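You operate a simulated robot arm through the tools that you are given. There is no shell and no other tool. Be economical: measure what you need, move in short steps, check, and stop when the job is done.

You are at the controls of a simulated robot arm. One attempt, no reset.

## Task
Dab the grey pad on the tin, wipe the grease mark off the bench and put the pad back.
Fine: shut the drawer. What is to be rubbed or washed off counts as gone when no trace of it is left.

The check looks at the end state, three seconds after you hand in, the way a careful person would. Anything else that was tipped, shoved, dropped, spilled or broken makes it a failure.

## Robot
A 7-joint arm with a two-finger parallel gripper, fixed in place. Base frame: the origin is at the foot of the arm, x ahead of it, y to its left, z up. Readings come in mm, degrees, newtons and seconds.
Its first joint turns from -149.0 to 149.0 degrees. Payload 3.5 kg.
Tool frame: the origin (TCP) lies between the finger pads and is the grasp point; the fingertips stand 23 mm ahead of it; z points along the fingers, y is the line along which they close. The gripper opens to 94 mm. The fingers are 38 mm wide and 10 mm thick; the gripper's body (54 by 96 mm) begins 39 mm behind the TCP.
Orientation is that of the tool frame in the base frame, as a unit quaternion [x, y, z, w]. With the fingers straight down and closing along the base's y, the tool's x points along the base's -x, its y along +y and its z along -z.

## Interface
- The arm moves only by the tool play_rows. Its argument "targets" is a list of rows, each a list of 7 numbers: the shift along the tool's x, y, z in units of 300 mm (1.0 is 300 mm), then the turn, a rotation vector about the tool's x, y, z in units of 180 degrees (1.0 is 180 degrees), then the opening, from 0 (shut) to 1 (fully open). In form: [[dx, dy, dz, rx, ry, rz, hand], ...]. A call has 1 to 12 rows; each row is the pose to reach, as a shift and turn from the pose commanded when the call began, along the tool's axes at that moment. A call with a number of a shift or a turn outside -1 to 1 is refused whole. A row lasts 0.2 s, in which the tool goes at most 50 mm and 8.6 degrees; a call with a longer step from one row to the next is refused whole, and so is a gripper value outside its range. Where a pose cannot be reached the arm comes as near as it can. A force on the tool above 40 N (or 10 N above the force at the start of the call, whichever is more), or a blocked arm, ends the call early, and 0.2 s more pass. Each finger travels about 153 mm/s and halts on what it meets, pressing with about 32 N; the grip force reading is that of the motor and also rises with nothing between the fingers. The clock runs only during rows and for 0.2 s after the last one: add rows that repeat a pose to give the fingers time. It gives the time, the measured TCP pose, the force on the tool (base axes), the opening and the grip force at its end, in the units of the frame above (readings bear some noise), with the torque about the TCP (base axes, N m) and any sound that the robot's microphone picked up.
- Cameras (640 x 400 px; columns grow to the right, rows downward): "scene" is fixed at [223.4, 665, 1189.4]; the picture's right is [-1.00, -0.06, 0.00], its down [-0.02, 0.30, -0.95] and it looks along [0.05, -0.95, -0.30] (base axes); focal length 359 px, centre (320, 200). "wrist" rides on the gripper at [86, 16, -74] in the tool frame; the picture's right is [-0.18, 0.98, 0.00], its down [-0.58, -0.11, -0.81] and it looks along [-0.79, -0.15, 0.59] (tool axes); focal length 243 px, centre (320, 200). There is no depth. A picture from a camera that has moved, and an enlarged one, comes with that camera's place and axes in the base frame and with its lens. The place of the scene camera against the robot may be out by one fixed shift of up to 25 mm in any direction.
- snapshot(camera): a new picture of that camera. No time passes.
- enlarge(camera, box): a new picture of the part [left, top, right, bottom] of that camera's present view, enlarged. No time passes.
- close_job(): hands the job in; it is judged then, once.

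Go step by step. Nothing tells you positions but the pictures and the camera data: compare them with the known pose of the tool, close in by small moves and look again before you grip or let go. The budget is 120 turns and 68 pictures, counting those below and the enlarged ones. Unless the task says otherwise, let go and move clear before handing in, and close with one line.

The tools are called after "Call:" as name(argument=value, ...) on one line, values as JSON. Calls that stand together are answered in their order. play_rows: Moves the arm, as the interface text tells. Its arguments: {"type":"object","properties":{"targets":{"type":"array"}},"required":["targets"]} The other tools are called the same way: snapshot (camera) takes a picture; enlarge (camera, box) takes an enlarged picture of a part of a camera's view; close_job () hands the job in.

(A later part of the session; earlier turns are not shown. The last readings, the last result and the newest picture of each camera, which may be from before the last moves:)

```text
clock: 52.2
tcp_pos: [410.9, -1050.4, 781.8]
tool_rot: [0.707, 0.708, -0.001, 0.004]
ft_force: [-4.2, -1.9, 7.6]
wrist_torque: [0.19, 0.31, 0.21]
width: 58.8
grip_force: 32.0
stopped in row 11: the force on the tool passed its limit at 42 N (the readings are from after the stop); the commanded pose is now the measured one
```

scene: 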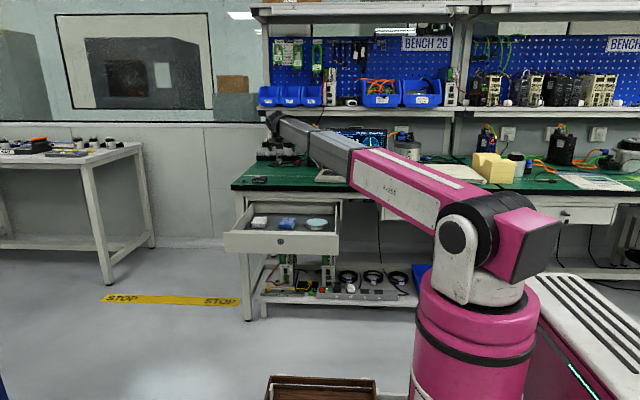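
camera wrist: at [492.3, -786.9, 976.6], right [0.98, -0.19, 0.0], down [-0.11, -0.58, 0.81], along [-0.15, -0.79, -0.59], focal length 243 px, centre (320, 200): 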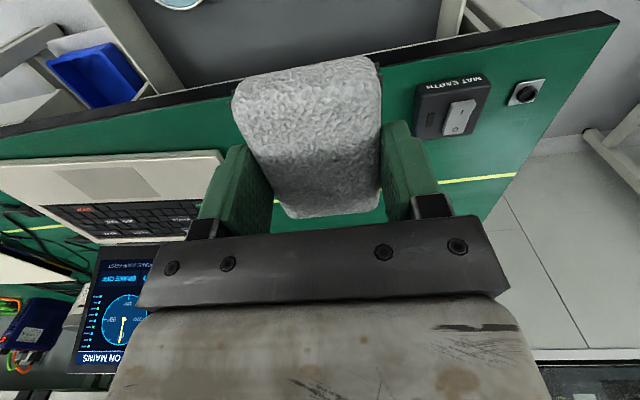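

Lift away and inspect again.

Call:
play_rows(targets=[[0, 0.02, -0.1, 0, 0, 0, 0.5], [0, 0.1, -0.23, 0, 0, 0, 0.5], [0, 0.23, -0.33, 0, 0, 0, 0.5], [0, 0.37, -0.39, 0, 0, 0, 0.5], [0.04, 0.51, -0.39, 0, 0, 0, 0.5], [0.08, 0.65, -0.39, 0, 0, 0, 0.5], [0.12, 0.77, -0.39, 0, 0, 0, 0.5], [0.13, 0.82, -0.39, 0, 0, 0, 0.5], [0.13, 0.82, -0.39, 0, 0, 0, 0.5]])

Call:
enlarge(camera="wrist", box=[80, 40, 272, 160])

Call:
enlarge(camera="scene", box=[246, 150, 326, 200])

```text
clock: 54.2
tcp_pos: [655.0, -1008.3, 898.8]
tool_rot: [0.707, 0.708, 0.001, 0.005]
ft_force: [-0.8, 0.2, 0.0]
wrist_torque: [-0.02, 0.05, 0.02]
width: 58.9
grip_force: 32.6
```

```text
3.33 times, centred on (176, 100) of wrist
camera zoom: at [671.0, -922.2, 974.3], right [0.98, -0.18, 0.01], down [-0.12, -0.58, 0.81], along [-0.14, -0.8, -0.59], focal length 809 px, centre (800, 533)
```

zoom: 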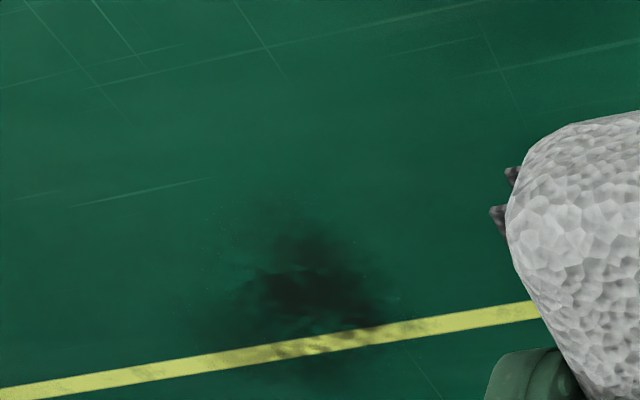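

```text
8.00 times, centred on (286, 175) of scene
camera zoom: at [223.4, 665.0, 1189.4], right [-1.0, -0.06, 0.0], down [-0.02, 0.3, -0.95], along [0.05, -0.95, -0.3], focal length 2872 px, centre (592, 400)
```

zoom: 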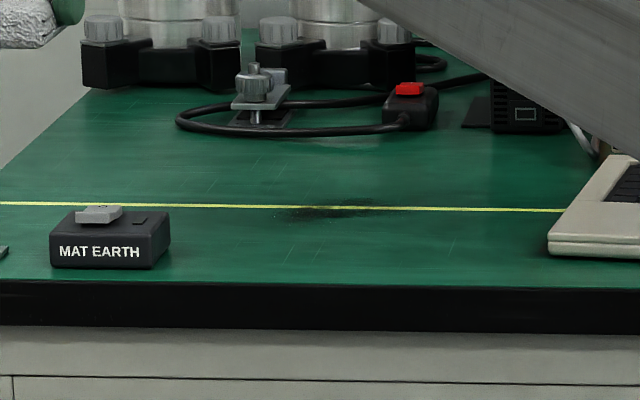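

The mark seems almost unaffected, so I suspect the pad isn't loaded. I'll show the pad's underside to the scene camera and check the tin.

Call:
play_rows(targets=[[0.1, -0.05, -0.02, 0, 0, 0, 0.5], [0.2, -0.1, -0.04, 0, 0.035, 0, 0.5], [0.3, -0.16, -0.06, 0, 0.07, 0, 0.5], [0.4, -0.22, -0.08, 0, 0.105, 0, 0.5], [0.5, -0.28, -0.1, 0, 0.14, 0, 0.5], [0.6, -0.34, -0.12, 0, 0.175, 0, 0.5], [0.7, -0.4, -0.14, 0, 0.21, 0, 0.5], [0.8, -0.46, -0.16, 0, 0.245, 0, 0.5], [0.86, -0.51, -0.17, 0, 0.278, 0, 0.5], [0.86, -0.51, -0.17, 0, 0.278, 0, 0.5]])

Call:
snapshot(camera="scene")

Call:
enlarge(camera="scene", box=[230, 90, 310, 140])

Call:
enlarge(camera="scene", box=[286, 203, 350, 243])

```text
clock: 56.4
tcp_pos: [576.6, -718.2, 832.8]
tool_rot: [0.687, 0.638, 0.299, -0.176]
ft_force: [0.9, 0.8, -0.6]
wrist_torque: [-0.01, -0.01, 0.01]
width: 58.8
grip_force: 31.7
out of reach, approached as far as the arm can: row 5, 6, 7, 8, 9, 10
```

```text
32 pictures are left
```

scene: 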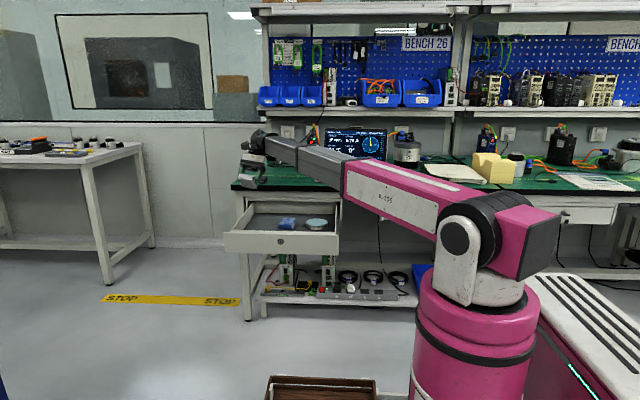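

```text
8.00 times, centred on (270, 115) of scene
camera zoom: at [223.4, 665.0, 1189.4], right [-1.0, -0.06, 0.0], down [-0.02, 0.3, -0.95], along [0.05, -0.95, -0.3], focal length 2872 px, centre (720, 880)
```

zoom: 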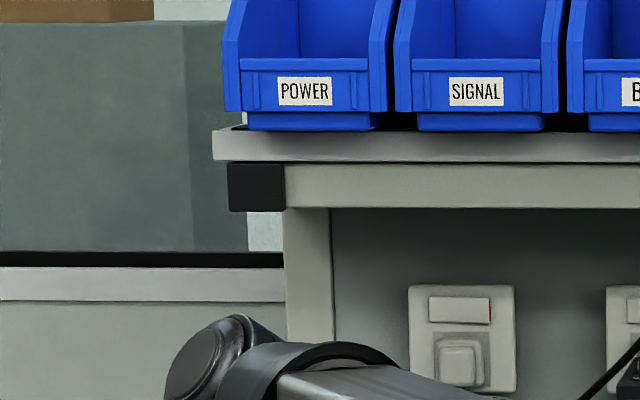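

```text
10.00 times, centred on (318, 223) of scene
camera zoom: at [223.4, 665.0, 1189.4], right [-1.0, -0.06, 0.0], down [-0.02, 0.3, -0.95], along [0.05, -0.95, -0.3], focal length 3590 px, centre (340, -30)
```

zoom: 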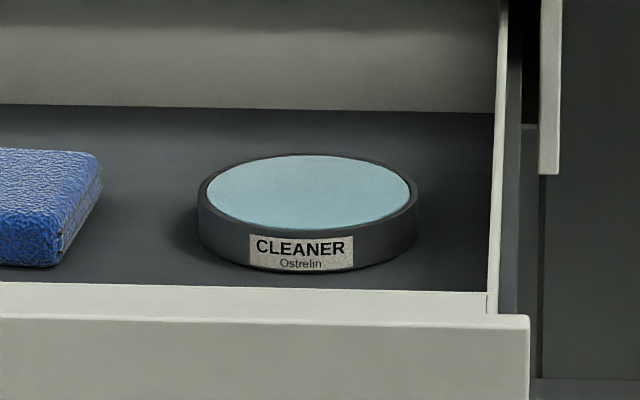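

Zoom on the pad where it is now.

Call:
enlarge(camera="scene", box=[222, 145, 302, 195])

```text
8.00 times, centred on (262, 170) of scene
camera zoom: at [223.4, 665.0, 1189.4], right [-1.0, -0.06, 0.0], down [-0.02, 0.3, -0.95], along [0.05, -0.95, -0.3], focal length 2872 px, centre (784, 440)
```

zoom: 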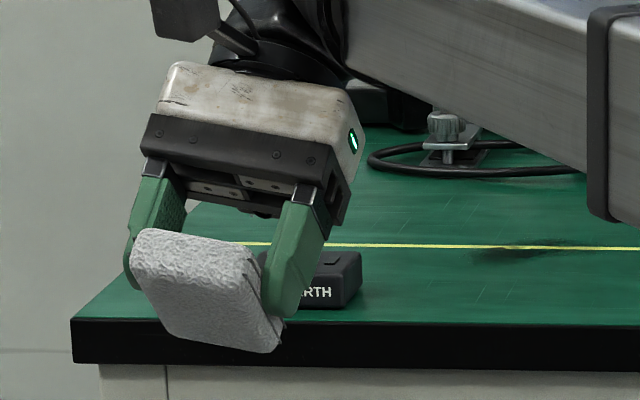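

The underside shows no tell-tale stain. I suspect on the bench only the pad's front edge bore load (torque says so), missing most of the mark. First level the tool again.

Call:
play_rows(targets=[[0, 0, 0, 0, -0.04, 0, 0.5], [0, 0, 0, 0, -0.08, 0, 0.5], [0, 0, 0, 0, -0.12, 0, 0.5], [0, 0, 0, 0, -0.16, 0, 0.5], [0, 0, 0, 0, -0.2, 0, 0.5], [0, 0, 0, 0, -0.24, 0, 0.5], [0, 0, 0, 0, -0.278, 0, 0.5], [0, 0, 0, 0, -0.278, 0, 0.5], [0, 0, 0, 0, -0.278, 0, 0.5]])

```text
clock: 58.4
tcp_pos: [576.9, -719.8, 831.6]
tool_rot: [0.748, 0.654, -0.023, 0.11]
ft_force: [0.0, 0.4, -1.3]
wrist_torque: [-0.02, -0.02, 0.0]
width: 58.8
grip_force: 32.1
```

Correct the residual orientation error back to straight down.

Call:
play_rows(targets=[[0, 0, 0, 0.013, 0.02, -0.014, 0.5], [0, 0, 0, 0.026, 0.04, -0.028, 0.5], [0, 0, 0, 0.0393, 0.0601, -0.0424, 0.5], [0, 0, 0, 0.0393, 0.0601, -0.0424, 0.5], [0, 0, 0, 0.0393, 0.0601, -0.0424, 0.5]])

```text
clock: 59.6
tcp_pos: [576.7, -719.7, 832.5]
tool_rot: [0.707, 0.707, 0.002, 0.001]
ft_force: [0.2, 0.4, -1.4]
wrist_torque: [-0.01, 0.0, 0.01]
width: 58.6
grip_force: 32.0
```

Straight again. Dab once more for certainty: over the tin.

Call:
play_rows(targets=[[-0.04, -0.12, 0, 0, 0, 0, 0.5], [-0.08, -0.24, 0, 0, 0, 0, 0.5], [-0.12, -0.36, 0, 0, 0, 0, 0.5], [-0.16, -0.48, 0, 0, 0, 0, 0.5], [-0.2, -0.6, 0, 0, 0, 0, 0.5], [-0.24, -0.72, 0, 0, 0, 0, 0.5], [-0.28, -0.82, 0, 0, 0, 0, 0.5], [-0.29, -0.87, 0, 0, 0, 0, 0.5], [-0.29, -0.87, 0.14, 0, 0, 0, 0.5], [-0.29, -0.87, 0.28, 0, 0, 0, 0.5], [-0.29, -0.87, 0.42, 0, 0, 0, 0.5], [-0.29, -0.87, 0.56, 0, 0, 0, 0.5]])

Call:
play_rows(targets=[[0, 0, 0.04, 0, 0, 0, 0.5], [0, 0, 0.05, 0, 0, 0, 0.5], [0, 0, 0.06, 0, 0, 0, 0.5], [0, 0, 0.068, 0, 0, 0, 0.5], [0, 0, 0.072, 0, 0, 0, 0.5], [0, 0, 0.072, 0, 0, 0, 0.5], [0, 0, 0.072, 0, 0, 0, 0.5]])

```text
clock: 62.2
tcp_pos: [315.5, -806.6, 662.1]
tool_rot: [0.707, 0.707, 0.002, 0.0]
ft_force: [-0.5, -0.1, -0.4]
wrist_torque: [-0.03, 0.01, -0.02]
width: 58.8
grip_force: 32.0
```

```text
clock: 63.8
tcp_pos: [317.1, -804.9, 643.3]
tool_rot: [0.707, 0.707, 0.001, 0.0]
ft_force: [1.0, -0.2, 29.7]
wrist_torque: [-0.3, 0.23, 0.0]
width: 58.9
grip_force: 31.8
```

Firm contact. Rock slightly to wet the whole face, then lift off.

Call:
play_rows(targets=[[0, 0, -0.003, 0, 0.01, 0, 0.5], [0, 0, -0.003, 0, 0.01, 0, 0.5], [0, 0, -0.003, 0, 0, 0, 0.5], [0, 0, -0.003, 0, -0.01, 0, 0.5], [0, 0, -0.003, 0, -0.01, 0, 0.5], [0, 0, -0.003, 0, 0, 0, 0.5], [0, 0, -0.05, 0, 0, 0, 0.5], [0, 0, -0.18, 0, 0, 0, 0.5], [0, 0, -0.32, 0, 0, 0, 0.5], [0, 0, -0.46, 0, 0, 0, 0.5], [0, 0, -0.6, 0, 0, 0, 0.5], [0, 0, -0.65, 0, 0, 0, 0.5]])

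Call:
play_rows(targets=[[0, 0.15, 0, 0, 0, 0, 0.5], [0, 0.3, 0, 0, 0, 0, 0.5], [0, 0.45, 0, 0, 0, 0, 0.5], [0, 0.54, 0, 0, 0, 0, 0.5], [-0.14, 0.54, 0, 0, 0, 0, 0.5], [-0.28, 0.54, 0, 0, 0, 0, 0.5], [-0.42, 0.54, 0, 0, 0, 0, 0.5], [-0.56, 0.54, 0, 0, 0, 0, 0.5], [-0.7, 0.54, 0, 0, 0, 0, 0.5], [-0.83, 0.54, 0, 0, 0, 0, 0.5], [-0.88, 0.54, 0.1, 0, 0.008, 0, 0.5], [-0.88, 0.54, 0.17, 0, 0.008, 0, 0.5]])

```text
clock: 66.4
tcp_pos: [315.7, -805.6, 838.5]
tool_rot: [0.707, 0.707, 0.002, 0.001]
ft_force: [-0.1, 0.3, -1.0]
wrist_torque: [0.01, 0.02, -0.04]
width: 58.6
grip_force: 31.9
```

```text
clock: 69.0
tcp_pos: [477.0, -1070.4, 786.9]
tool_rot: [0.707, 0.707, 0.011, -0.008]
ft_force: [0.1, 0.1, 0.2]
wrist_torque: [-0.01, 0.0, 0.02]
width: 59.0
grip_force: 32.2
```

Over the mark with a 1.5° corrective tilt. Creep into contact and read the torque.

Call:
play_rows(targets=[[0, 0, 0.008, 0, 0, 0, 0.5], [0, 0, 0.014, 0, 0, 0, 0.5], [0, 0, 0.019, 0, 0, 0, 0.5], [0, 0, 0.019, 0, 0, 0, 0.5]])

```text
clock: 70.0
tcp_pos: [477.4, -1068.9, 782.4]
tool_rot: [0.707, 0.707, 0.009, -0.008]
ft_force: [-2.1, -1.2, 12.3]
wrist_torque: [-0.54, 0.22, -0.13]
width: 59.0
grip_force: 32.3
```

Now the rear edge bears (tilt too much). Flatten to about 0.4° and re-check.

Call:
play_rows(targets=[[0, 0, -0.003, 0.0015, -0.006, 0, 0.5], [0, 0, 0.0, 0.0015, -0.006, 0, 0.5], [0, 0, 0.001, 0.0015, -0.006, 0, 0.5]])

```text
clock: 70.8
tcp_pos: [477.9, -1068.9, 780.7]
tool_rot: [0.707, 0.707, 0.001, -0.003]
ft_force: [-0.1, 5.0, 11.6]
wrist_torque: [-0.35, -0.05, 0.0]
width: 58.9
grip_force: 31.5
```

Close enough; the pad self-aligns. Now long slow strokes along y so either edge sweeps the whole mark.

Call:
play_rows(targets=[[0.04, 0, 0, 0, 0, 0, 0.5], [0.08, 0, 0, 0, 0, 0, 0.5], [0.12, 0, 0, 0, 0, 0, 0.5], [0.16, 0, 0, 0, 0, 0, 0.5], [0.2, 0, 0, 0, 0, 0, 0.5], [0.2, 0.05, 0, 0, 0, 0, 0.5], [0.16, 0.07, 0, 0, 0, 0, 0.5], [0.12, 0.07, 0, 0, 0, 0, 0.5], [0.08, 0.07, 0, 0, 0, 0, 0.5], [0.04, 0.07, 0, 0, 0, 0, 0.5], [0, 0.07, 0, 0, 0, 0, 0.5], [-0.04, 0.07, 0, 0, 0, 0, 0.5]])

Call:
enlarge(camera="scene", box=[246, 150, 326, 200])

```text
clock: 73.4
tcp_pos: [498.7, -1081.9, 781.6]
tool_rot: [0.707, 0.707, 0.002, -0.003]
ft_force: [1.2, 13.6, 18.7]
wrist_torque: [0.25, -0.12, 0.04]
width: 59.0
grip_force: 31.6
```

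```text
8.00 times, centred on (286, 175) of scene
camera zoom: at [223.4, 665.0, 1189.4], right [-1.0, -0.06, 0.0], down [-0.02, 0.3, -0.95], along [0.05, -0.95, -0.3], focal length 2872 px, centre (592, 400)
```

zoom: 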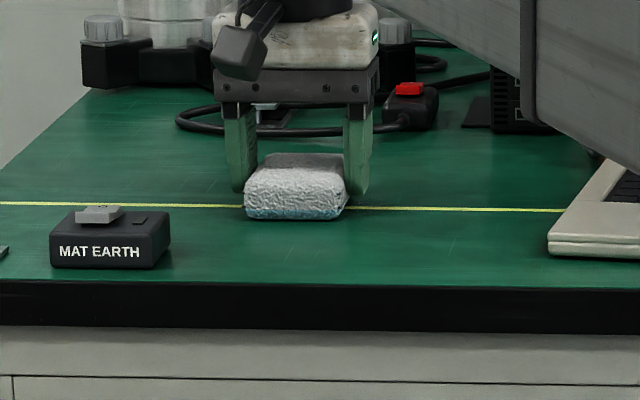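

The pad's edge is now tinted cyan: the second dab took. Continue the slow strokes.

Call:
play_rows(targets=[[-0.04, 0, 0, 0, 0, 0, 0.5], [-0.08, 0, 0, 0, 0, 0, 0.5], [-0.08, -0.04, 0, 0, 0, 0, 0.5], [-0.08, -0.08, 0, 0, 0, 0, 0.5], [-0.08, -0.12, 0, 0, 0, 0, 0.5], [-0.08, -0.16, 0, 0, 0, 0, 0.5], [-0.04, -0.16, 0, 0, 0, 0, 0.5], [0, -0.16, 0, 0, 0, 0, 0.5], [0.04, -0.16, 0, 0, 0, 0, 0.5], [0.08, -0.16, 0, 0, 0, 0, 0.5], [0.12, -0.16, 0, 0, 0, 0, 0.5], [0.16, -0.16, 0, 0, 0, 0, 0.5]])

Call:
play_rows(targets=[[0, 0.04, 0, 0, 0, 0, 0.5], [0, 0.08, 0, 0, 0, 0, 0.5], [0, 0.12, 0, 0, 0, 0, 0.5], [0, 0.16, 0, 0, 0, 0, 0.5], [-0.04, 0.16, 0, 0, 0, 0, 0.5], [-0.08, 0.16, 0, 0, 0, 0, 0.5], [-0.12, 0.16, 0, 0, 0, 0, 0.5], [-0.12, 0.12, 0, 0, 0, 0, 0.5], [-0.12, 0.08, 0, 0, 0, 0, 0.5], [-0.12, 0.04, 0, 0, 0, 0, 0.5], [-0.12, 0, 0, 0, 0, 0, 0.5], [-0.12, 0.06, 0, 0, 0, 0, 0.5]])

```text
clock: 76.0
tcp_pos: [450.8, -1033.4, 781.4]
tool_rot: [0.707, 0.708, 0.002, -0.004]
ft_force: [-0.8, -12.3, 19.3]
wrist_torque: [-0.69, -0.03, 0.0]
width: 59.0
grip_force: 31.5
```

```text
clock: 78.6
tcp_pos: [464.9, -1069.2, 781.5]
tool_rot: [0.708, 0.706, -0.001, -0.004]
ft_force: [-14.9, -1.5, 22.6]
wrist_torque: [-0.21, -0.08, -0.15]
width: 59.1
grip_force: 32.4
```

Lift to the same side viewpoint and inspect.

Call:
play_rows(targets=[[0, 0.02, -0.1, 0, 0, 0, 0.5], [0, 0.08, -0.23, 0, 0, 0, 0.5], [0, 0.2, -0.33, 0, 0, 0, 0.5], [0.05, 0.34, -0.39, 0, 0, 0, 0.5], [0.1, 0.47, -0.39, 0, 0, 0, 0.5], [0.15, 0.6, -0.39, 0, 0, 0, 0.5], [0.2, 0.64, -0.39, 0, 0, 0, 0.5], [0.2, 0.64, -0.39, 0, 0, 0, 0.5]])

Call:
enlarge(camera="wrist", box=[80, 40, 272, 160])

Call:
enlarge(camera="scene", box=[246, 150, 326, 200])

```text
clock: 80.4
tcp_pos: [660.4, -1011.7, 897.3]
tool_rot: [0.707, 0.707, 0.002, -0.004]
ft_force: [-0.2, -0.4, 0.4]
wrist_torque: [0.03, 0.02, -0.02]
width: 58.8
grip_force: 32.4
```

```text
3.33 times, centred on (176, 100) of wrist
camera zoom: at [676.7, -925.4, 972.7], right [0.98, -0.18, 0.0], down [-0.11, -0.59, 0.8], along [-0.15, -0.79, -0.6], focal length 809 px, centre (800, 533)
```

zoom: 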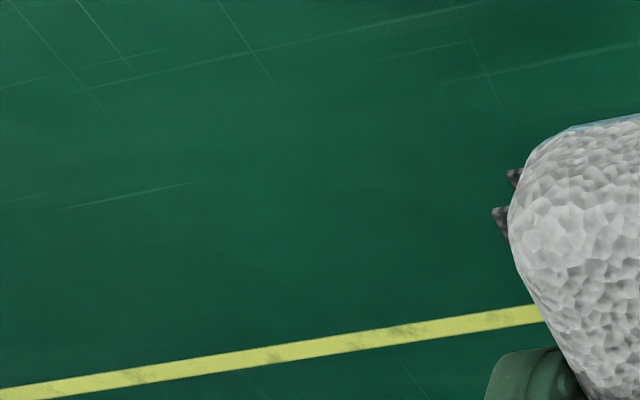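

```text
8.00 times, centred on (286, 175) of scene
camera zoom: at [223.4, 665.0, 1189.4], right [-1.0, -0.06, 0.0], down [-0.02, 0.3, -0.95], along [0.05, -0.95, -0.3], focal length 2872 px, centre (592, 400)
```

zoom: 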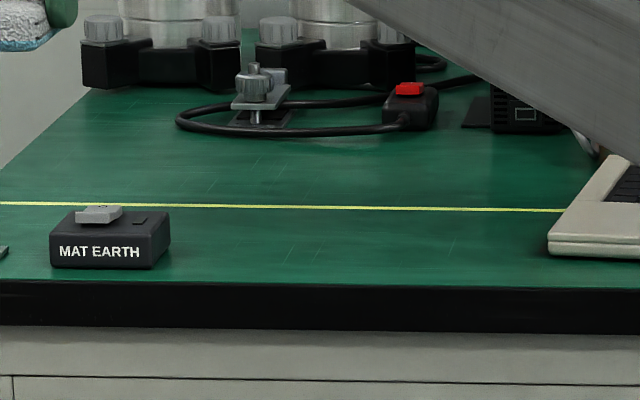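

The mark looks gone; check the faint blotches on the yellow line more closely.

Call:
enlarge(camera="wrist", box=[130, 90, 242, 160])

Call:
enlarge(camera="scene", box=[270, 165, 310, 190])

```text
5.71 times, centred on (186, 125) of wrist
camera zoom: at [676.7, -925.4, 972.7], right [0.98, -0.18, 0.0], down [-0.11, -0.59, 0.8], along [-0.15, -0.79, -0.6], focal length 1386 px, centre (1086, 629)
```

zoom: 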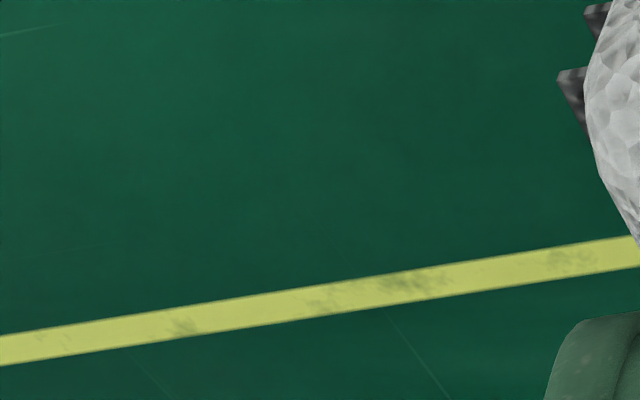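

```text
16.00 times, centred on (290, 178) of scene
camera zoom: at [223.4, 665.0, 1189.4], right [-1.0, -0.06, 0.0], down [-0.02, 0.3, -0.95], along [0.05, -0.95, -0.3], focal length 5744 px, centre (800, 560)
```

zoom: 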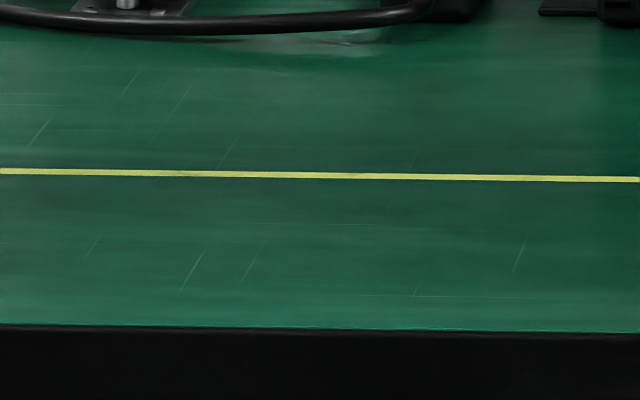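

Wear-like blotches occur along the whole line, but one more pass over the line costs little.

Call:
play_rows(targets=[[-0.06, -0.16, 0, 0, 0, 0, 0.5], [-0.12, -0.32, 0, 0, 0, 0, 0.5], [-0.2, -0.47, 0, 0, 0, 0, 0.5], [-0.23, -0.5, 0.12, 0, 0, 0, 0.5], [-0.23, -0.5, 0.26, 0, 0, 0, 0.5], [-0.23, -0.5, 0.36, 0, 0, 0, 0.5], [-0.23, -0.5, 0.38, 0, 0, 0, 0.5], [-0.23, -0.5, 0.388, 0, 0, 0, 0.5], [-0.23, -0.5, 0.391, 0, 0, 0, 0.5]])

Call:
play_rows(targets=[[0, -0.04, 0, 0, 0, 0, 0.5], [0, -0.08, 0, 0, 0, 0, 0.5], [0, -0.12, 0, 0, 0, 0, 0.5], [0, -0.16, 0, 0, 0, 0, 0.5], [0, -0.2, 0, 0, 0, 0, 0.5], [0.04, -0.2, 0, 0, 0, 0, 0.5], [0.08, -0.2, 0, 0, 0, 0, 0.5], [0.08, -0.16, 0, 0, 0, 0, 0.5], [0.08, -0.12, 0, 0, 0, 0, 0.5], [0.08, -0.08, 0, 0, 0, 0, 0.5], [0.08, -0.04, 0, 0, 0, 0, 0.5], [0.08, 0, 0, 0, 0, 0, 0.5]])

Call:
play_rows(targets=[[-0.04, 0, 0, 0, 0, 0, 0.5], [-0.08, 0, 0, 0, 0, 0, 0.5], [-0.12, 0, 0, 0, 0, 0, 0.5], [-0.16, 0, 0, 0, 0, 0, 0.5], [-0.12, 0, 0, 0, 0, 0, 0.5], [-0.1, 0, -0.1, 0, 0, 0, 0.5], [-0.1, 0, -0.24, 0, 0, 0, 0.5], [-0.1, 0.12, -0.36, 0, 0, 0, 0.5], [-0.05, 0.26, -0.39, 0, 0, 0, 0.5], [0.02, 0.39, -0.39, 0, 0, 0, 0.5], [0.1, 0.5, -0.39, 0, 0, 0, 0.5], [0.1, 0.5, -0.39, 0, 0, 0, 0.5]])

Call:
enlarge(camera="wrist", box=[80, 40, 272, 160])

```text
refused: row 1 steps farther than a row can; nothing moved
```

```text
clock: 83.0
tcp_pos: [661.0, -987.8, 897.5]
tool_rot: [0.708, 0.707, 0.002, -0.002]
ft_force: [-0.2, 0.4, 0.1]
wrist_torque: [0.0, -0.04, 0.01]
width: 58.9
grip_force: 32.0
```

```text
refused: row 8 steps farther than a row can; nothing moved
```

```text
3.33 times, centred on (176, 100) of wrist
camera zoom: at [677.1, -900.9, 973.4], right [0.98, -0.18, 0.0], down [-0.11, -0.59, 0.8], along [-0.15, -0.79, -0.6], focal length 809 px, centre (800, 533)
```

zoom: 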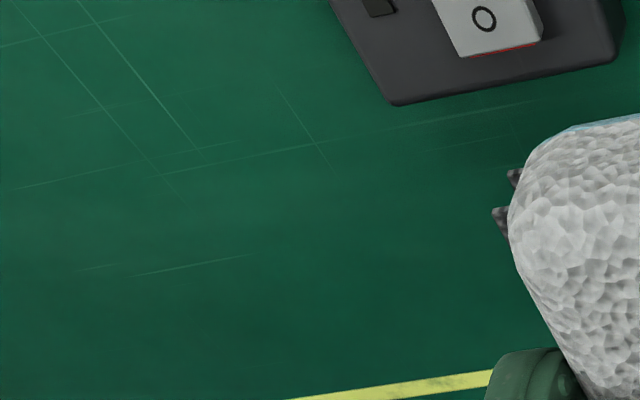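

Two calls were refused for step length, and the middle one ran in free air, harmlessly. Redo with smaller steps, one call at a time.

Call:
play_rows(targets=[[-0.07, -0.12, 0, 0, 0, 0, 0.5], [-0.14, -0.24, 0, 0, 0, 0, 0.5], [-0.21, -0.36, 0, 0, 0, 0, 0.5], [-0.28, -0.46, 0, 0, 0, 0, 0.5], [-0.31, -0.5, 0.1, 0, 0, 0, 0.5], [-0.31, -0.5, 0.24, 0, 0, 0, 0.5], [-0.31, -0.5, 0.36, 0, 0, 0, 0.5], [-0.31, -0.5, 0.38, 0, 0, 0, 0.5], [-0.31, -0.5, 0.388, 0, 0, 0, 0.5], [-0.31, -0.5, 0.391, 0, 0, 0, 0.5]])

```text
clock: 85.2
tcp_pos: [512.0, -1079.3, 782.7]
tool_rot: [0.707, 0.707, 0.002, -0.002]
ft_force: [0.2, -0.4, 13.1]
wrist_torque: [-0.54, -0.13, 0.03]
width: 58.8
grip_force: 31.6
```

Call:
play_rows(targets=[[0, -0.04, 0, 0, 0, 0, 0.5], [0, -0.08, 0, 0, 0, 0, 0.5], [0, -0.12, 0, 0, 0, 0, 0.5], [0, -0.16, 0, 0, 0, 0, 0.5], [0, -0.2, 0, 0, 0, 0, 0.5], [0.04, -0.2, 0, 0, 0, 0, 0.5], [0.08, -0.2, 0, 0, 0, 0, 0.5], [0.08, -0.16, 0, 0, 0, 0, 0.5], [0.08, -0.12, 0, 0, 0, 0, 0.5], [0.08, -0.08, 0, 0, 0, 0, 0.5], [0.08, -0.04, 0, 0, 0, 0, 0.5], [0.08, 0, 0, 0, 0, 0, 0.5]])

```text
clock: 87.8
tcp_pos: [510.3, -1053.2, 780.4]
tool_rot: [0.707, 0.707, 0.002, -0.003]
ft_force: [-12.8, -0.2, 17.7]
wrist_torque: [-0.14, 0.3, -0.02]
width: 58.9
grip_force: 31.8
```

Call:
play_rows(targets=[[0.04, 0, 0, 0, 0, 0, 0.5], [0.08, 0, 0, 0, 0, 0, 0.5], [0.04, 0, 0, 0, 0, 0, 0.5], [0, 0, 0, 0, 0, 0, 0.5], [-0.04, 0, 0, 0, 0, 0, 0.5], [-0.04, 0, -0.1, 0, 0, 0, 0.5], [-0.04, 0, -0.24, 0, 0, 0, 0.5], [0, 0.08, -0.36, 0, 0, 0, 0.5], [0.04, 0.22, -0.39, 0, 0, 0, 0.5], [0.08, 0.36, -0.39, 0, 0, 0, 0.5], [0.13, 0.49, -0.39, 0, 0, 0, 0.5], [0.13, 0.49, -0.39, 0, 0, 0, 0.5]])

Call:
enlarge(camera="wrist", box=[80, 40, 272, 160])

Call:
enlarge(camera="scene", box=[246, 150, 326, 200])

```text
clock: 90.4
tcp_pos: [658.2, -1016.9, 898.1]
tool_rot: [0.707, 0.707, 0.002, -0.003]
ft_force: [0.2, -0.4, -0.8]
wrist_torque: [0.0, 0.02, 0.01]
width: 58.8
grip_force: 32.1
```

```text
3.33 times, centred on (176, 100) of wrist
camera zoom: at [674.6, -931.0, 973.8], right [0.98, -0.18, 0.0], down [-0.11, -0.59, 0.8], along [-0.15, -0.79, -0.6], focal length 809 px, centre (800, 533)
```

zoom: 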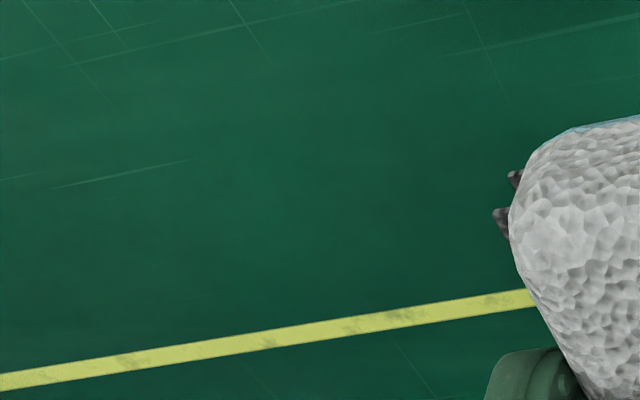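

```text
8.00 times, centred on (286, 175) of scene
camera zoom: at [223.4, 665.0, 1189.4], right [-1.0, -0.06, 0.0], down [-0.02, 0.3, -0.95], along [0.05, -0.95, -0.3], focal length 2872 px, centre (592, 400)
```

zoom: 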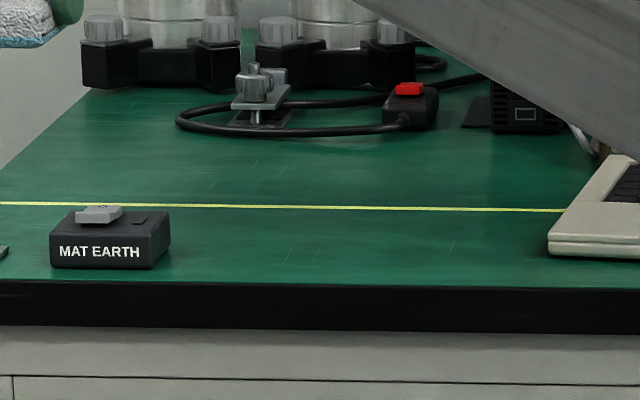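

Bench is clean (the blotches are the line's own wear). Carry the pad back above its original place at (568, -813).

Call:
play_rows(targets=[[0.1, -0.04, 0, 0, 0, 0, 0.5], [0.2, -0.08, 0, 0, 0, 0, 0.5], [0.3, -0.12, 0, 0, 0, 0, 0.5], [0.4, -0.16, 0, 0, 0, 0, 0.5], [0.5, -0.21, 0, 0, 0, 0, 0.5], [0.6, -0.26, 0, 0, 0, 0, 0.5], [0.677, -0.297, 0, 0, 0, 0, 0.5], [0.677, -0.297, 0.15, 0, 0, 0, 0.5], [0.677, -0.297, 0.3, 0, 0, 0, 0.5], [0.677, -0.297, 0.45, 0, 0, 0, 0.5], [0.677, -0.297, 0.6, 0, 0, 0, 0.5], [0.677, -0.297, 0.6, 0, 0, 0, 0.5]])

Call:
enlarge(camera="scene", box=[230, 180, 326, 240])

```text
clock: 93.0
tcp_pos: [566.5, -812.1, 717.0]
tool_rot: [0.707, 0.707, 0.001, -0.002]
ft_force: [-1.5, 0.1, 0.4]
wrist_torque: [-0.04, -0.01, 0.01]
width: 59.0
grip_force: 31.6
```

```text
6.67 times, centred on (278, 210) of scene
camera zoom: at [223.4, 665.0, 1189.4], right [-1.0, -0.06, 0.0], down [-0.02, 0.3, -0.95], along [0.05, -0.95, -0.3], focal length 2394 px, centre (600, 133)
```

zoom: 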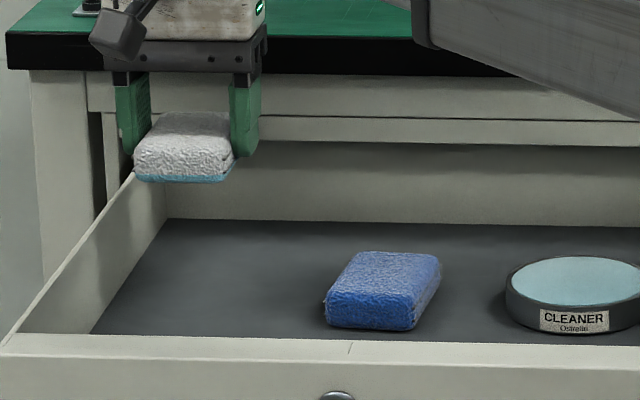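

Lower toward the floor, then creep to contact.

Call:
play_rows(targets=[[0, 0.007, 0.12, 0, 0, 0, 0.5], [0, 0.007, 0.24, 0, 0, 0, 0.5], [0, 0.007, 0.28, 0, 0, 0, 0.5], [0, 0.007, 0.29, 0, 0, 0, 0.5], [0, 0.007, 0.3, 0, 0, 0, 0.5], [0, 0.007, 0.304, 0, 0, 0, 0.5], [0, 0.007, 0.304, 0, 0, 0, 0.5]])

```text
clock: 94.6
tcp_pos: [569.9, -811.9, 626.5]
tool_rot: [0.707, 0.707, 0.002, -0.002]
ft_force: [0.5, 0.2, -0.2]
wrist_torque: [0.0, -0.01, 0.0]
width: 59.1
grip_force: 32.3
```

Call:
play_rows(targets=[[0, 0, 0.004, 0, 0, 0, 0.5], [0, 0, 0.008, 0, 0, 0, 0.5], [0, 0, 0.008, 0, 0, 0, 0.5]])

Call:
enlarge(camera="scene", box=[230, 190, 310, 240])

```text
clock: 95.4
tcp_pos: [571.0, -811.2, 624.9]
tool_rot: [0.707, 0.707, 0.002, -0.003]
ft_force: [-0.5, -0.5, -1.0]
wrist_torque: [-0.01, -0.02, 0.0]
width: 58.9
grip_force: 32.3
```

```text
8.00 times, centred on (270, 215) of scene
camera zoom: at [223.4, 665.0, 1189.4], right [-1.0, -0.06, 0.0], down [-0.02, 0.3, -0.95], along [0.05, -0.95, -0.3], focal length 2872 px, centre (720, 80)
```

zoom: 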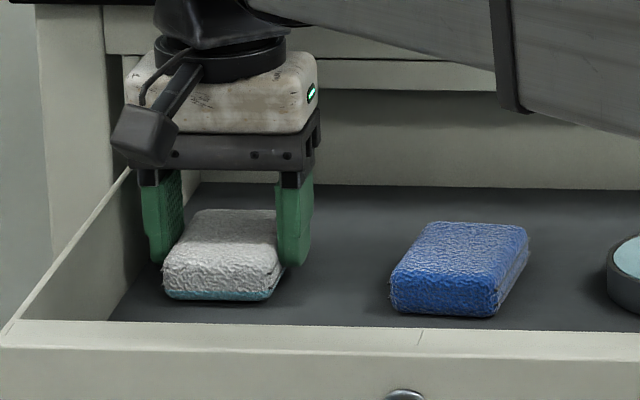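

About 2 mm to go, shift x by -3 mm, then touch down.

Call:
play_rows(targets=[[0, -0.01, 0.004, 0, 0, 0, 0.5], [0, -0.01, 0.009, 0, 0, 0, 0.5], [0, -0.01, 0.012, 0, 0, 0, 0.5], [0, -0.01, 0.012, 0, 0, 0, 0.5]])

```text
clock: 96.4
tcp_pos: [568.0, -812.7, 623.4]
tool_rot: [0.707, 0.707, 0.002, -0.003]
ft_force: [-0.2, 0.8, 4.5]
wrist_torque: [-0.18, -0.1, 0.01]
width: 58.8
grip_force: 31.7
```

Touching the floor. Open to 75 mm and rise straight up.

Call:
play_rows(targets=[[0, 0, 0, 0, 0, 0, 0.7], [0, 0, 0, 0, 0, 0, 0.8], [0, 0, 0, 0, 0, 0, 0.8], [0, 0, -0.04, 0, 0, 0, 0.8], [0, 0, -0.1, 0, 0, 0, 0.8], [0, 0, -0.2, 0, 0, 0, 0.8], [0, 0, -0.34, 0, 0, 0, 0.8], [0, 0, -0.5, 0, 0, 0, 0.8], [0, 0, -0.6, 0, 0, 0, 0.8], [0, 0, -0.6, 0, 0, 0, 0.8]])

Call:
enlarge(camera="scene", box=[216, 165, 360, 255])

Call:
snapshot(camera="wrist")

```text
clock: 98.6
tcp_pos: [567.1, -813.7, 802.6]
tool_rot: [0.707, 0.707, 0.002, -0.003]
ft_force: [0.7, -0.3, 0.1]
wrist_torque: [-0.05, 0.01, 0.03]
width: 75.1
grip_force: 0.2
```

```text
4.44 times, centred on (288, 210) of scene
camera zoom: at [223.4, 665.0, 1189.4], right [-1.0, -0.06, 0.0], down [-0.02, 0.3, -0.95], along [0.05, -0.95, -0.3], focal length 1596 px, centre (462, 156)
```

zoom: 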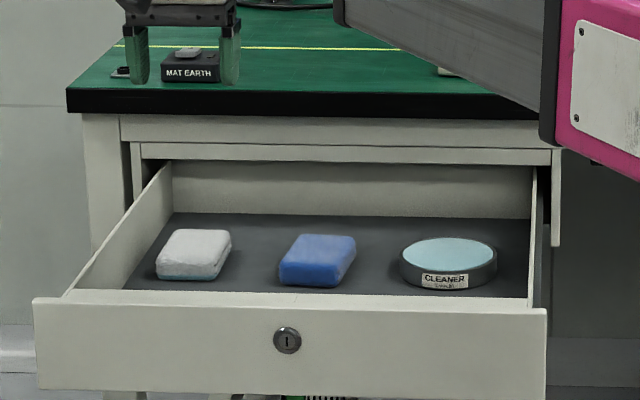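

```text
17 pictures are left
camera wrist: at [584.0, -727.6, 877.7], right [0.98, -0.18, 0.0], down [-0.11, -0.59, 0.8], along [-0.15, -0.79, -0.6], focal length 243 px, centre (320, 200)
```

wrist: 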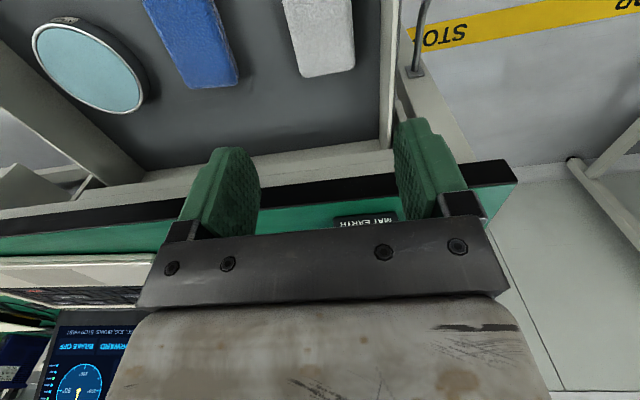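

The pad is back in place. Next: shut the drawer. Its front panel is about y ≈ -600, z 553–630; I'll move in front of it, leaning the fingers 45° toward the bench so the wrist clears the worktop edge.

Call:
play_rows(targets=[[0.1, -0.04, 0, 0, 0, 0, 0.9], [0.22, -0.08, 0, 0, 0, 0, 1], [0.34, -0.13, 0, 0, 0, 0, 1], [0.46, -0.18, 0, 0, -0.03, 0, 1], [0.58, -0.23, 0, 0, -0.06, 0, 1], [0.7, -0.28, 0, 0, -0.095, 0, 1], [0.8, -0.33, 0, 0, -0.13, 0, 1], [0.9, -0.38, 0, 0, -0.165, 0, 1], [0.98, -0.43, 0, 0, -0.2, 0, 1], [0.99, -0.44, 0, 0, -0.24, 0, 1], [0.99, -0.44, 0, 0, -0.25, 0, 1], [0.99, -0.44, 0, 0, -0.25, 0, 1]])

Call:
snapshot(camera="scene")

Call:
snapshot(camera="wrist")

```text
clock: 101.2
tcp_pos: [435.7, -514.7, 804.9]
tool_rot: [0.654, 0.655, -0.269, 0.268]
ft_force: [0.1, -0.8, -0.2]
wrist_torque: [0.01, 0.05, 0.01]
width: 93.9
grip_force: 0.0
```

```text
16 pictures are left
```

scene: 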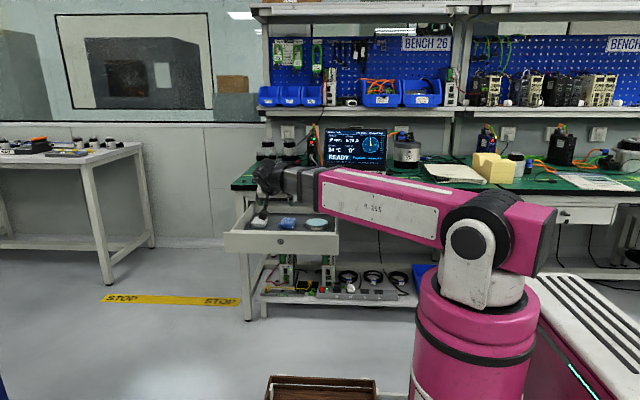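

```text
15 pictures are left
camera wrist: at [452.1, -401.5, 797.0], right [0.98, -0.13, 0.13], down [-0.11, 0.15, 0.98], along [-0.15, -0.98, 0.14], focal length 243 px, centre (320, 200)
```

wrist: 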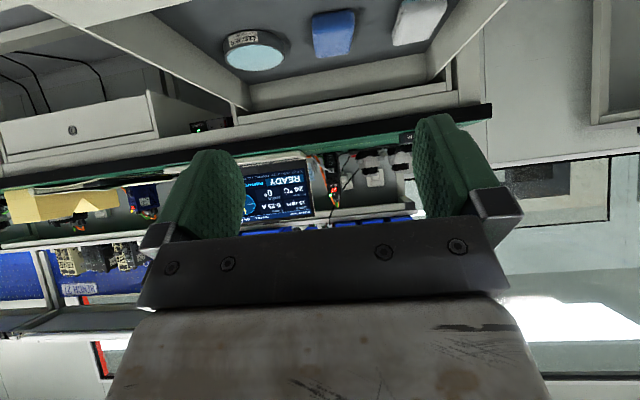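

Descend in front of the panel, keeping a margin, then look.

Call:
play_rows(targets=[[0.1, 0, 0.06, 0, 0, 0, 1], [0.2, 0, 0.14, 0, 0, 0, 1], [0.3, 0, 0.22, 0, 0, 0, 1], [0.4, 0, 0.3, 0, 0, 0, 1], [0.5, 0, 0.38, 0, 0, 0, 1], [0.542, 0, 0.424, 0, 0, 0, 1], [0.542, 0, 0.424, 0, 0, 0, 1]])

Call:
enlarge(camera="scene", box=[212, 175, 356, 265])

Call:
snapshot(camera="wrist")

```text
clock: 102.8
tcp_pos: [434.4, -489.7, 599.3]
tool_rot: [0.654, 0.655, -0.268, 0.268]
ft_force: [0.6, -0.3, 0.3]
wrist_torque: [-0.02, 0.03, 0.0]
width: 94.1
grip_force: 0.1
```

```text
4.44 times, centred on (284, 220) of scene
camera zoom: at [223.4, 665.0, 1189.4], right [-1.0, -0.06, 0.0], down [-0.02, 0.3, -0.95], along [0.05, -0.95, -0.3], focal length 1596 px, centre (480, 111)
```

zoom: 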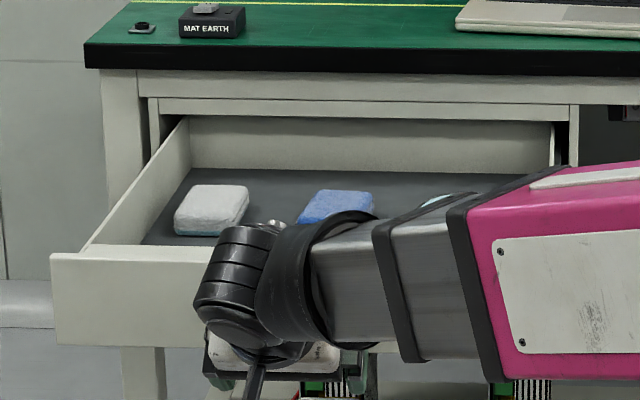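

```text
13 pictures are left
camera wrist: at [450.4, -375.3, 592.5], right [0.98, -0.13, 0.13], down [-0.11, 0.15, 0.98], along [-0.15, -0.98, 0.14], focal length 243 px, centre (320, 200)
```

wrist: 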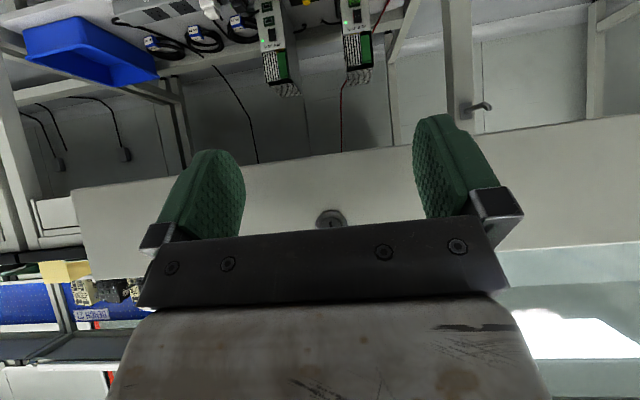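

Combining views: panel face y ≈ -555, z ≈ 583–668, lock at z ≈ 628. Raise the tool 28 mm and approach until contact.

Call:
play_rows(targets=[[-0.033, -0.015, -0.033, 0, 0, 0, 1], [-0.066, -0.015, -0.066, 0, 0, 0, 1], [-0.09, -0.015, -0.042, 0, 0, 0, 1], [-0.113, -0.015, -0.019, 0, 0, 0, 1], [-0.125, -0.015, -0.007, 0, 0, 0, 1], [-0.125, -0.015, -0.007, 0, 0, 0, 1]])

Call:
snapshot(camera="wrist")

```text
clock: 104.2
tcp_pos: [429.9, -516.4, 626.8]
tool_rot: [0.654, 0.654, -0.268, 0.268]
ft_force: [0.1, 1.9, 1.0]
wrist_torque: [-0.02, 0.03, -0.08]
width: 94.1
grip_force: 0.1
```

```text
12 pictures are left
camera wrist: at [447.0, -401.5, 620.6], right [0.98, -0.13, 0.13], down [-0.11, 0.15, 0.98], along [-0.15, -0.98, 0.13], focal length 243 px, centre (320, 200)
```

wrist: 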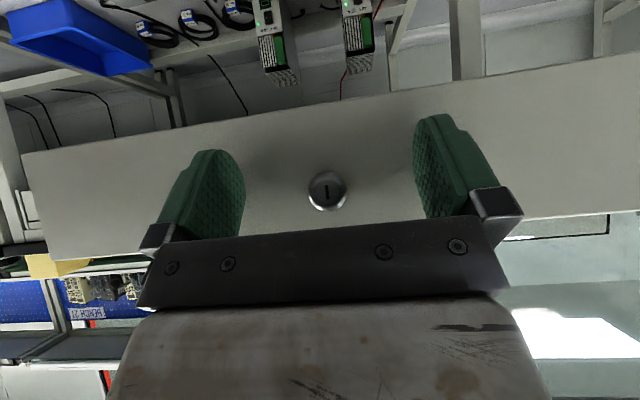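

Fingers straddle the lock at panel mid-height. Push slowly.

Call:
play_rows(targets=[[-0.01, 0, 0.01, 0, 0, 0, 1], [-0.02, 0, 0.02, 0, 0, 0, 1], [-0.03, 0, 0.03, 0, 0, 0, 1], [-0.04, 0, 0.04, 0, 0, 0, 1], [-0.05, 0, 0.05, 0, 0, 0, 1], [-0.06, 0, 0.06, 0, 0, 0, 1], [-0.07, 0, 0.07, 0, 0, 0, 1], [-0.08, 0, 0.08, 0, 0, 0, 1], [-0.09, 0, 0.09, 0, 0, 0, 1], [-0.1, 0, 0.1, 0, 0, 0, 1], [-0.11, 0, 0.11, 0, 0, 0, 1], [-0.12, 0, 0.12, 0, 0, 0, 1]])

Call:
snapshot(camera="wrist")

Call:
enlarge(camera="scene", box=[212, 175, 356, 265])

```text
clock: 106.8
tcp_pos: [432.2, -565.3, 627.0]
tool_rot: [0.655, 0.654, -0.269, 0.267]
ft_force: [0.3, 0.6, -0.1]
wrist_torque: [-0.04, 0.07, -0.01]
width: 93.9
grip_force: 0.1
```

```text
11 pictures are left
camera wrist: at [447.4, -451.7, 620.5], right [0.98, -0.13, 0.13], down [-0.11, 0.15, 0.98], along [-0.15, -0.98, 0.14], focal length 243 px, centre (320, 200)
```

wrist: 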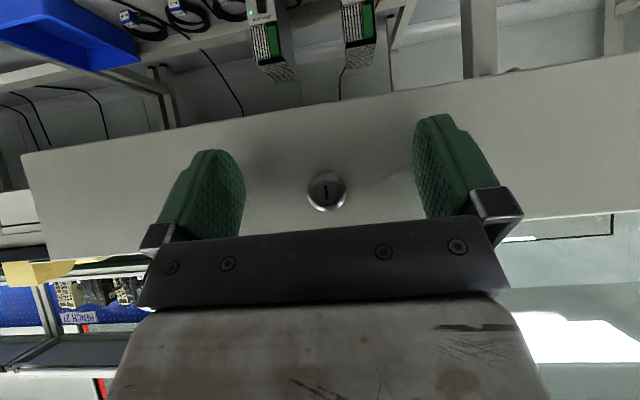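

```text
4.44 times, centred on (284, 220) of scene
camera zoom: at [223.4, 665.0, 1189.4], right [-1.0, -0.06, 0.0], down [-0.02, 0.3, -0.95], along [0.05, -0.95, -0.3], focal length 1596 px, centre (480, 111)
```

zoom: 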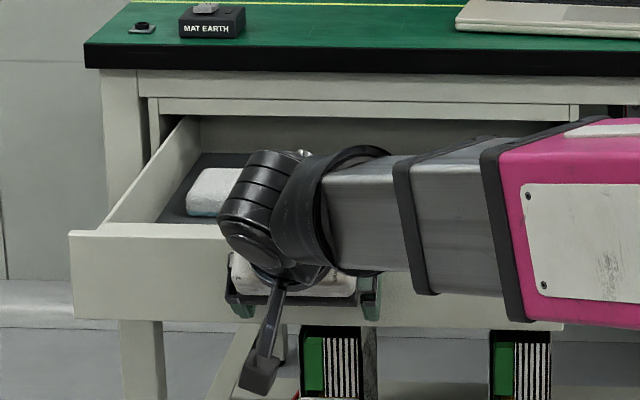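

The drawer moves with almost no force. Keep pushing at a gentle pace.

Call:
play_rows(targets=[[-0.012, 0, 0.012, 0, 0, 0, 1], [-0.028, 0, 0.028, 0, 0, 0, 1], [-0.046, 0, 0.046, 0, 0, 0, 1], [-0.066, 0, 0.066, 0, 0, 0, 1], [-0.086, 0, 0.086, 0, 0, 0, 1], [-0.106, 0, 0.106, 0, 0, 0, 1], [-0.126, 0, 0.126, 0, 0, 0, 1], [-0.146, 0, 0.146, 0, 0, 0, 1], [-0.166, 0, 0.166, 0, 0, 0, 1], [-0.184, 0, 0.184, 0, 0, 0, 1], [-0.2, 0, 0.2, 0, 0, 0, 1], [-0.21, 0, 0.21, 0, 0, 0, 1]])

Call:
play_rows(targets=[[-0.012, 0, 0.012, 0, 0, 0, 1], [-0.028, 0, 0.028, 0, 0, 0, 1], [-0.046, 0, 0.046, 0, 0, 0, 1], [-0.066, 0, 0.066, 0, 0, 0, 1], [-0.086, 0, 0.086, 0, 0, 0, 1], [-0.106, 0, 0.106, 0, 0, 0, 1], [-0.126, 0, 0.126, 0, 0, 0, 1], [-0.146, 0, 0.146, 0, 0, 0, 1], [-0.166, 0, 0.166, 0, 0, 0, 1], [-0.184, 0, 0.184, 0, 0, 0, 1], [-0.2, 0, 0.2, 0, 0, 0, 1], [-0.21, 0, 0.21, 0, 0, 0, 1]])

Call:
enlarge(camera="scene", box=[212, 165, 356, 255])

```text
clock: 109.4
tcp_pos: [430.3, -655.8, 626.5]
tool_rot: [0.654, 0.654, -0.269, 0.267]
ft_force: [-0.1, 0.5, -0.4]
wrist_torque: [-0.01, 0.02, -0.02]
width: 94.0
grip_force: 0.0
```

```text
clock: 112.0
tcp_pos: [431.9, -742.7, 625.8]
tool_rot: [0.654, 0.655, -0.268, 0.268]
ft_force: [1.4, 0.2, -0.1]
wrist_torque: [0.0, -0.02, -0.02]
width: 93.9
grip_force: 0.1
```

```text
4.44 times, centred on (284, 210) of scene
camera zoom: at [223.4, 665.0, 1189.4], right [-1.0, -0.06, 0.0], down [-0.02, 0.3, -0.95], along [0.05, -0.95, -0.3], focal length 1596 px, centre (480, 156)
```

zoom: 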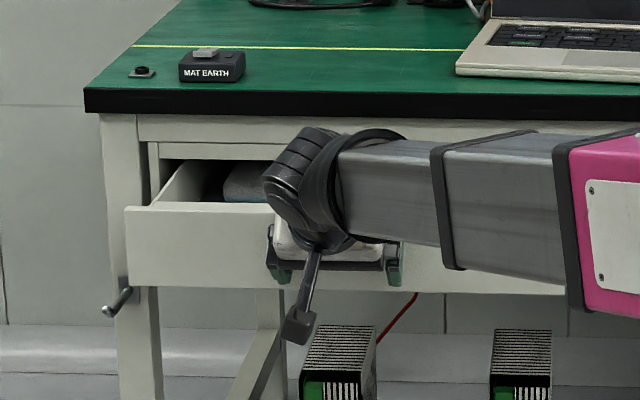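

Going well. Continue, then creep to the stop.

Call:
play_rows(targets=[[-0.012, 0, 0.012, 0, 0, 0, 1], [-0.026, 0, 0.026, 0, 0, 0, 1], [-0.042, 0, 0.042, 0, 0, 0, 1], [-0.058, 0, 0.058, 0, 0, 0, 1], [-0.074, 0, 0.074, 0, 0, 0, 1], [-0.09, 0, 0.09, 0, 0, 0, 1], [-0.106, 0, 0.106, 0, 0, 0, 1], [-0.12, 0, 0.12, 0, 0, 0, 1], [-0.132, 0, 0.132, 0, 0, 0, 1], [-0.142, 0, 0.142, 0, 0, 0, 1], [-0.15, 0, 0.15, 0, 0, 0, 1], [-0.15, 0, 0.15, 0, 0, 0, 1]])

Call:
enlarge(camera="scene", box=[212, 165, 356, 255])

```text
clock: 114.6
tcp_pos: [431.6, -807.5, 625.4]
tool_rot: [0.653, 0.655, -0.269, 0.269]
ft_force: [-0.2, 0.5, 0.7]
wrist_torque: [0.01, -0.04, 0.01]
width: 94.1
grip_force: 0.1
```

```text
4.44 times, centred on (284, 210) of scene
camera zoom: at [223.4, 665.0, 1189.4], right [-1.0, -0.06, 0.0], down [-0.02, 0.3, -0.95], along [0.05, -0.95, -0.3], focal length 1596 px, centre (480, 156)
```

zoom: 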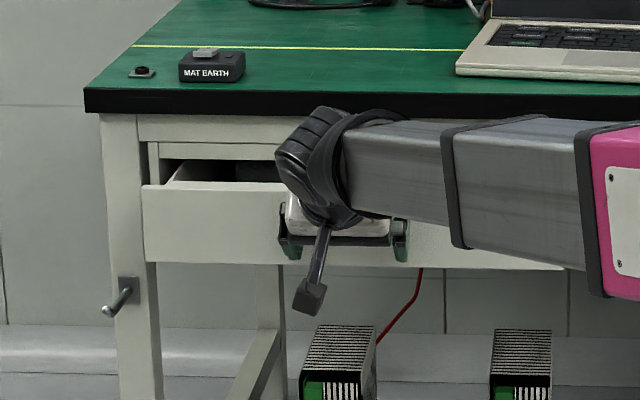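

About 60 mm left. Creep at 4–5 mm per row.

Call:
play_rows(targets=[[-0.01, 0, 0.01, 0, 0, 0, 1], [-0.021, 0, 0.021, 0, 0, 0, 1], [-0.032, 0, 0.032, 0, 0, 0, 1], [-0.043, 0, 0.043, 0, 0, 0, 1], [-0.054, 0, 0.054, 0, 0, 0, 1], [-0.065, 0, 0.065, 0, 0, 0, 1], [-0.076, 0, 0.076, 0, 0, 0, 1], [-0.087, 0, 0.087, 0, 0, 0, 1], [-0.098, 0, 0.098, 0, 0, 0, 1], [-0.107, 0, 0.107, 0, 0, 0, 1], [-0.116, 0, 0.116, 0, 0, 0, 1], [-0.122, 0, 0.122, 0, 0, 0, 1]])

Call:
enlarge(camera="scene", box=[212, 165, 356, 255])

```text
clock: 117.2
tcp_pos: [431.8, -859.8, 624.6]
tool_rot: [0.654, 0.654, -0.269, 0.268]
ft_force: [-0.1, 0.7, 0.1]
wrist_torque: [-0.05, 0.02, -0.03]
width: 94.0
grip_force: 0.1
```

```text
4.44 times, centred on (284, 210) of scene
camera zoom: at [223.4, 665.0, 1189.4], right [-1.0, -0.06, 0.0], down [-0.02, 0.3, -0.95], along [0.05, -0.95, -0.3], focal length 1596 px, centre (480, 156)
```

zoom: 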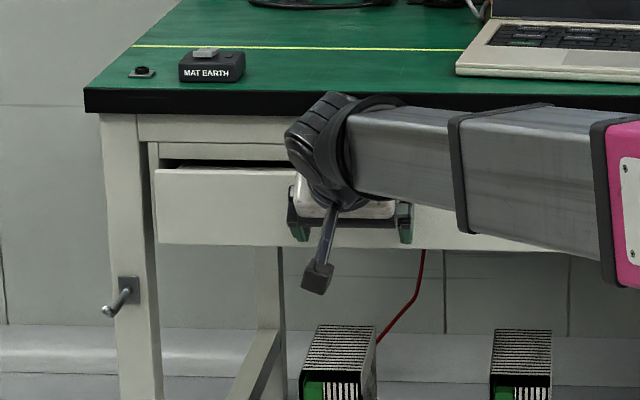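

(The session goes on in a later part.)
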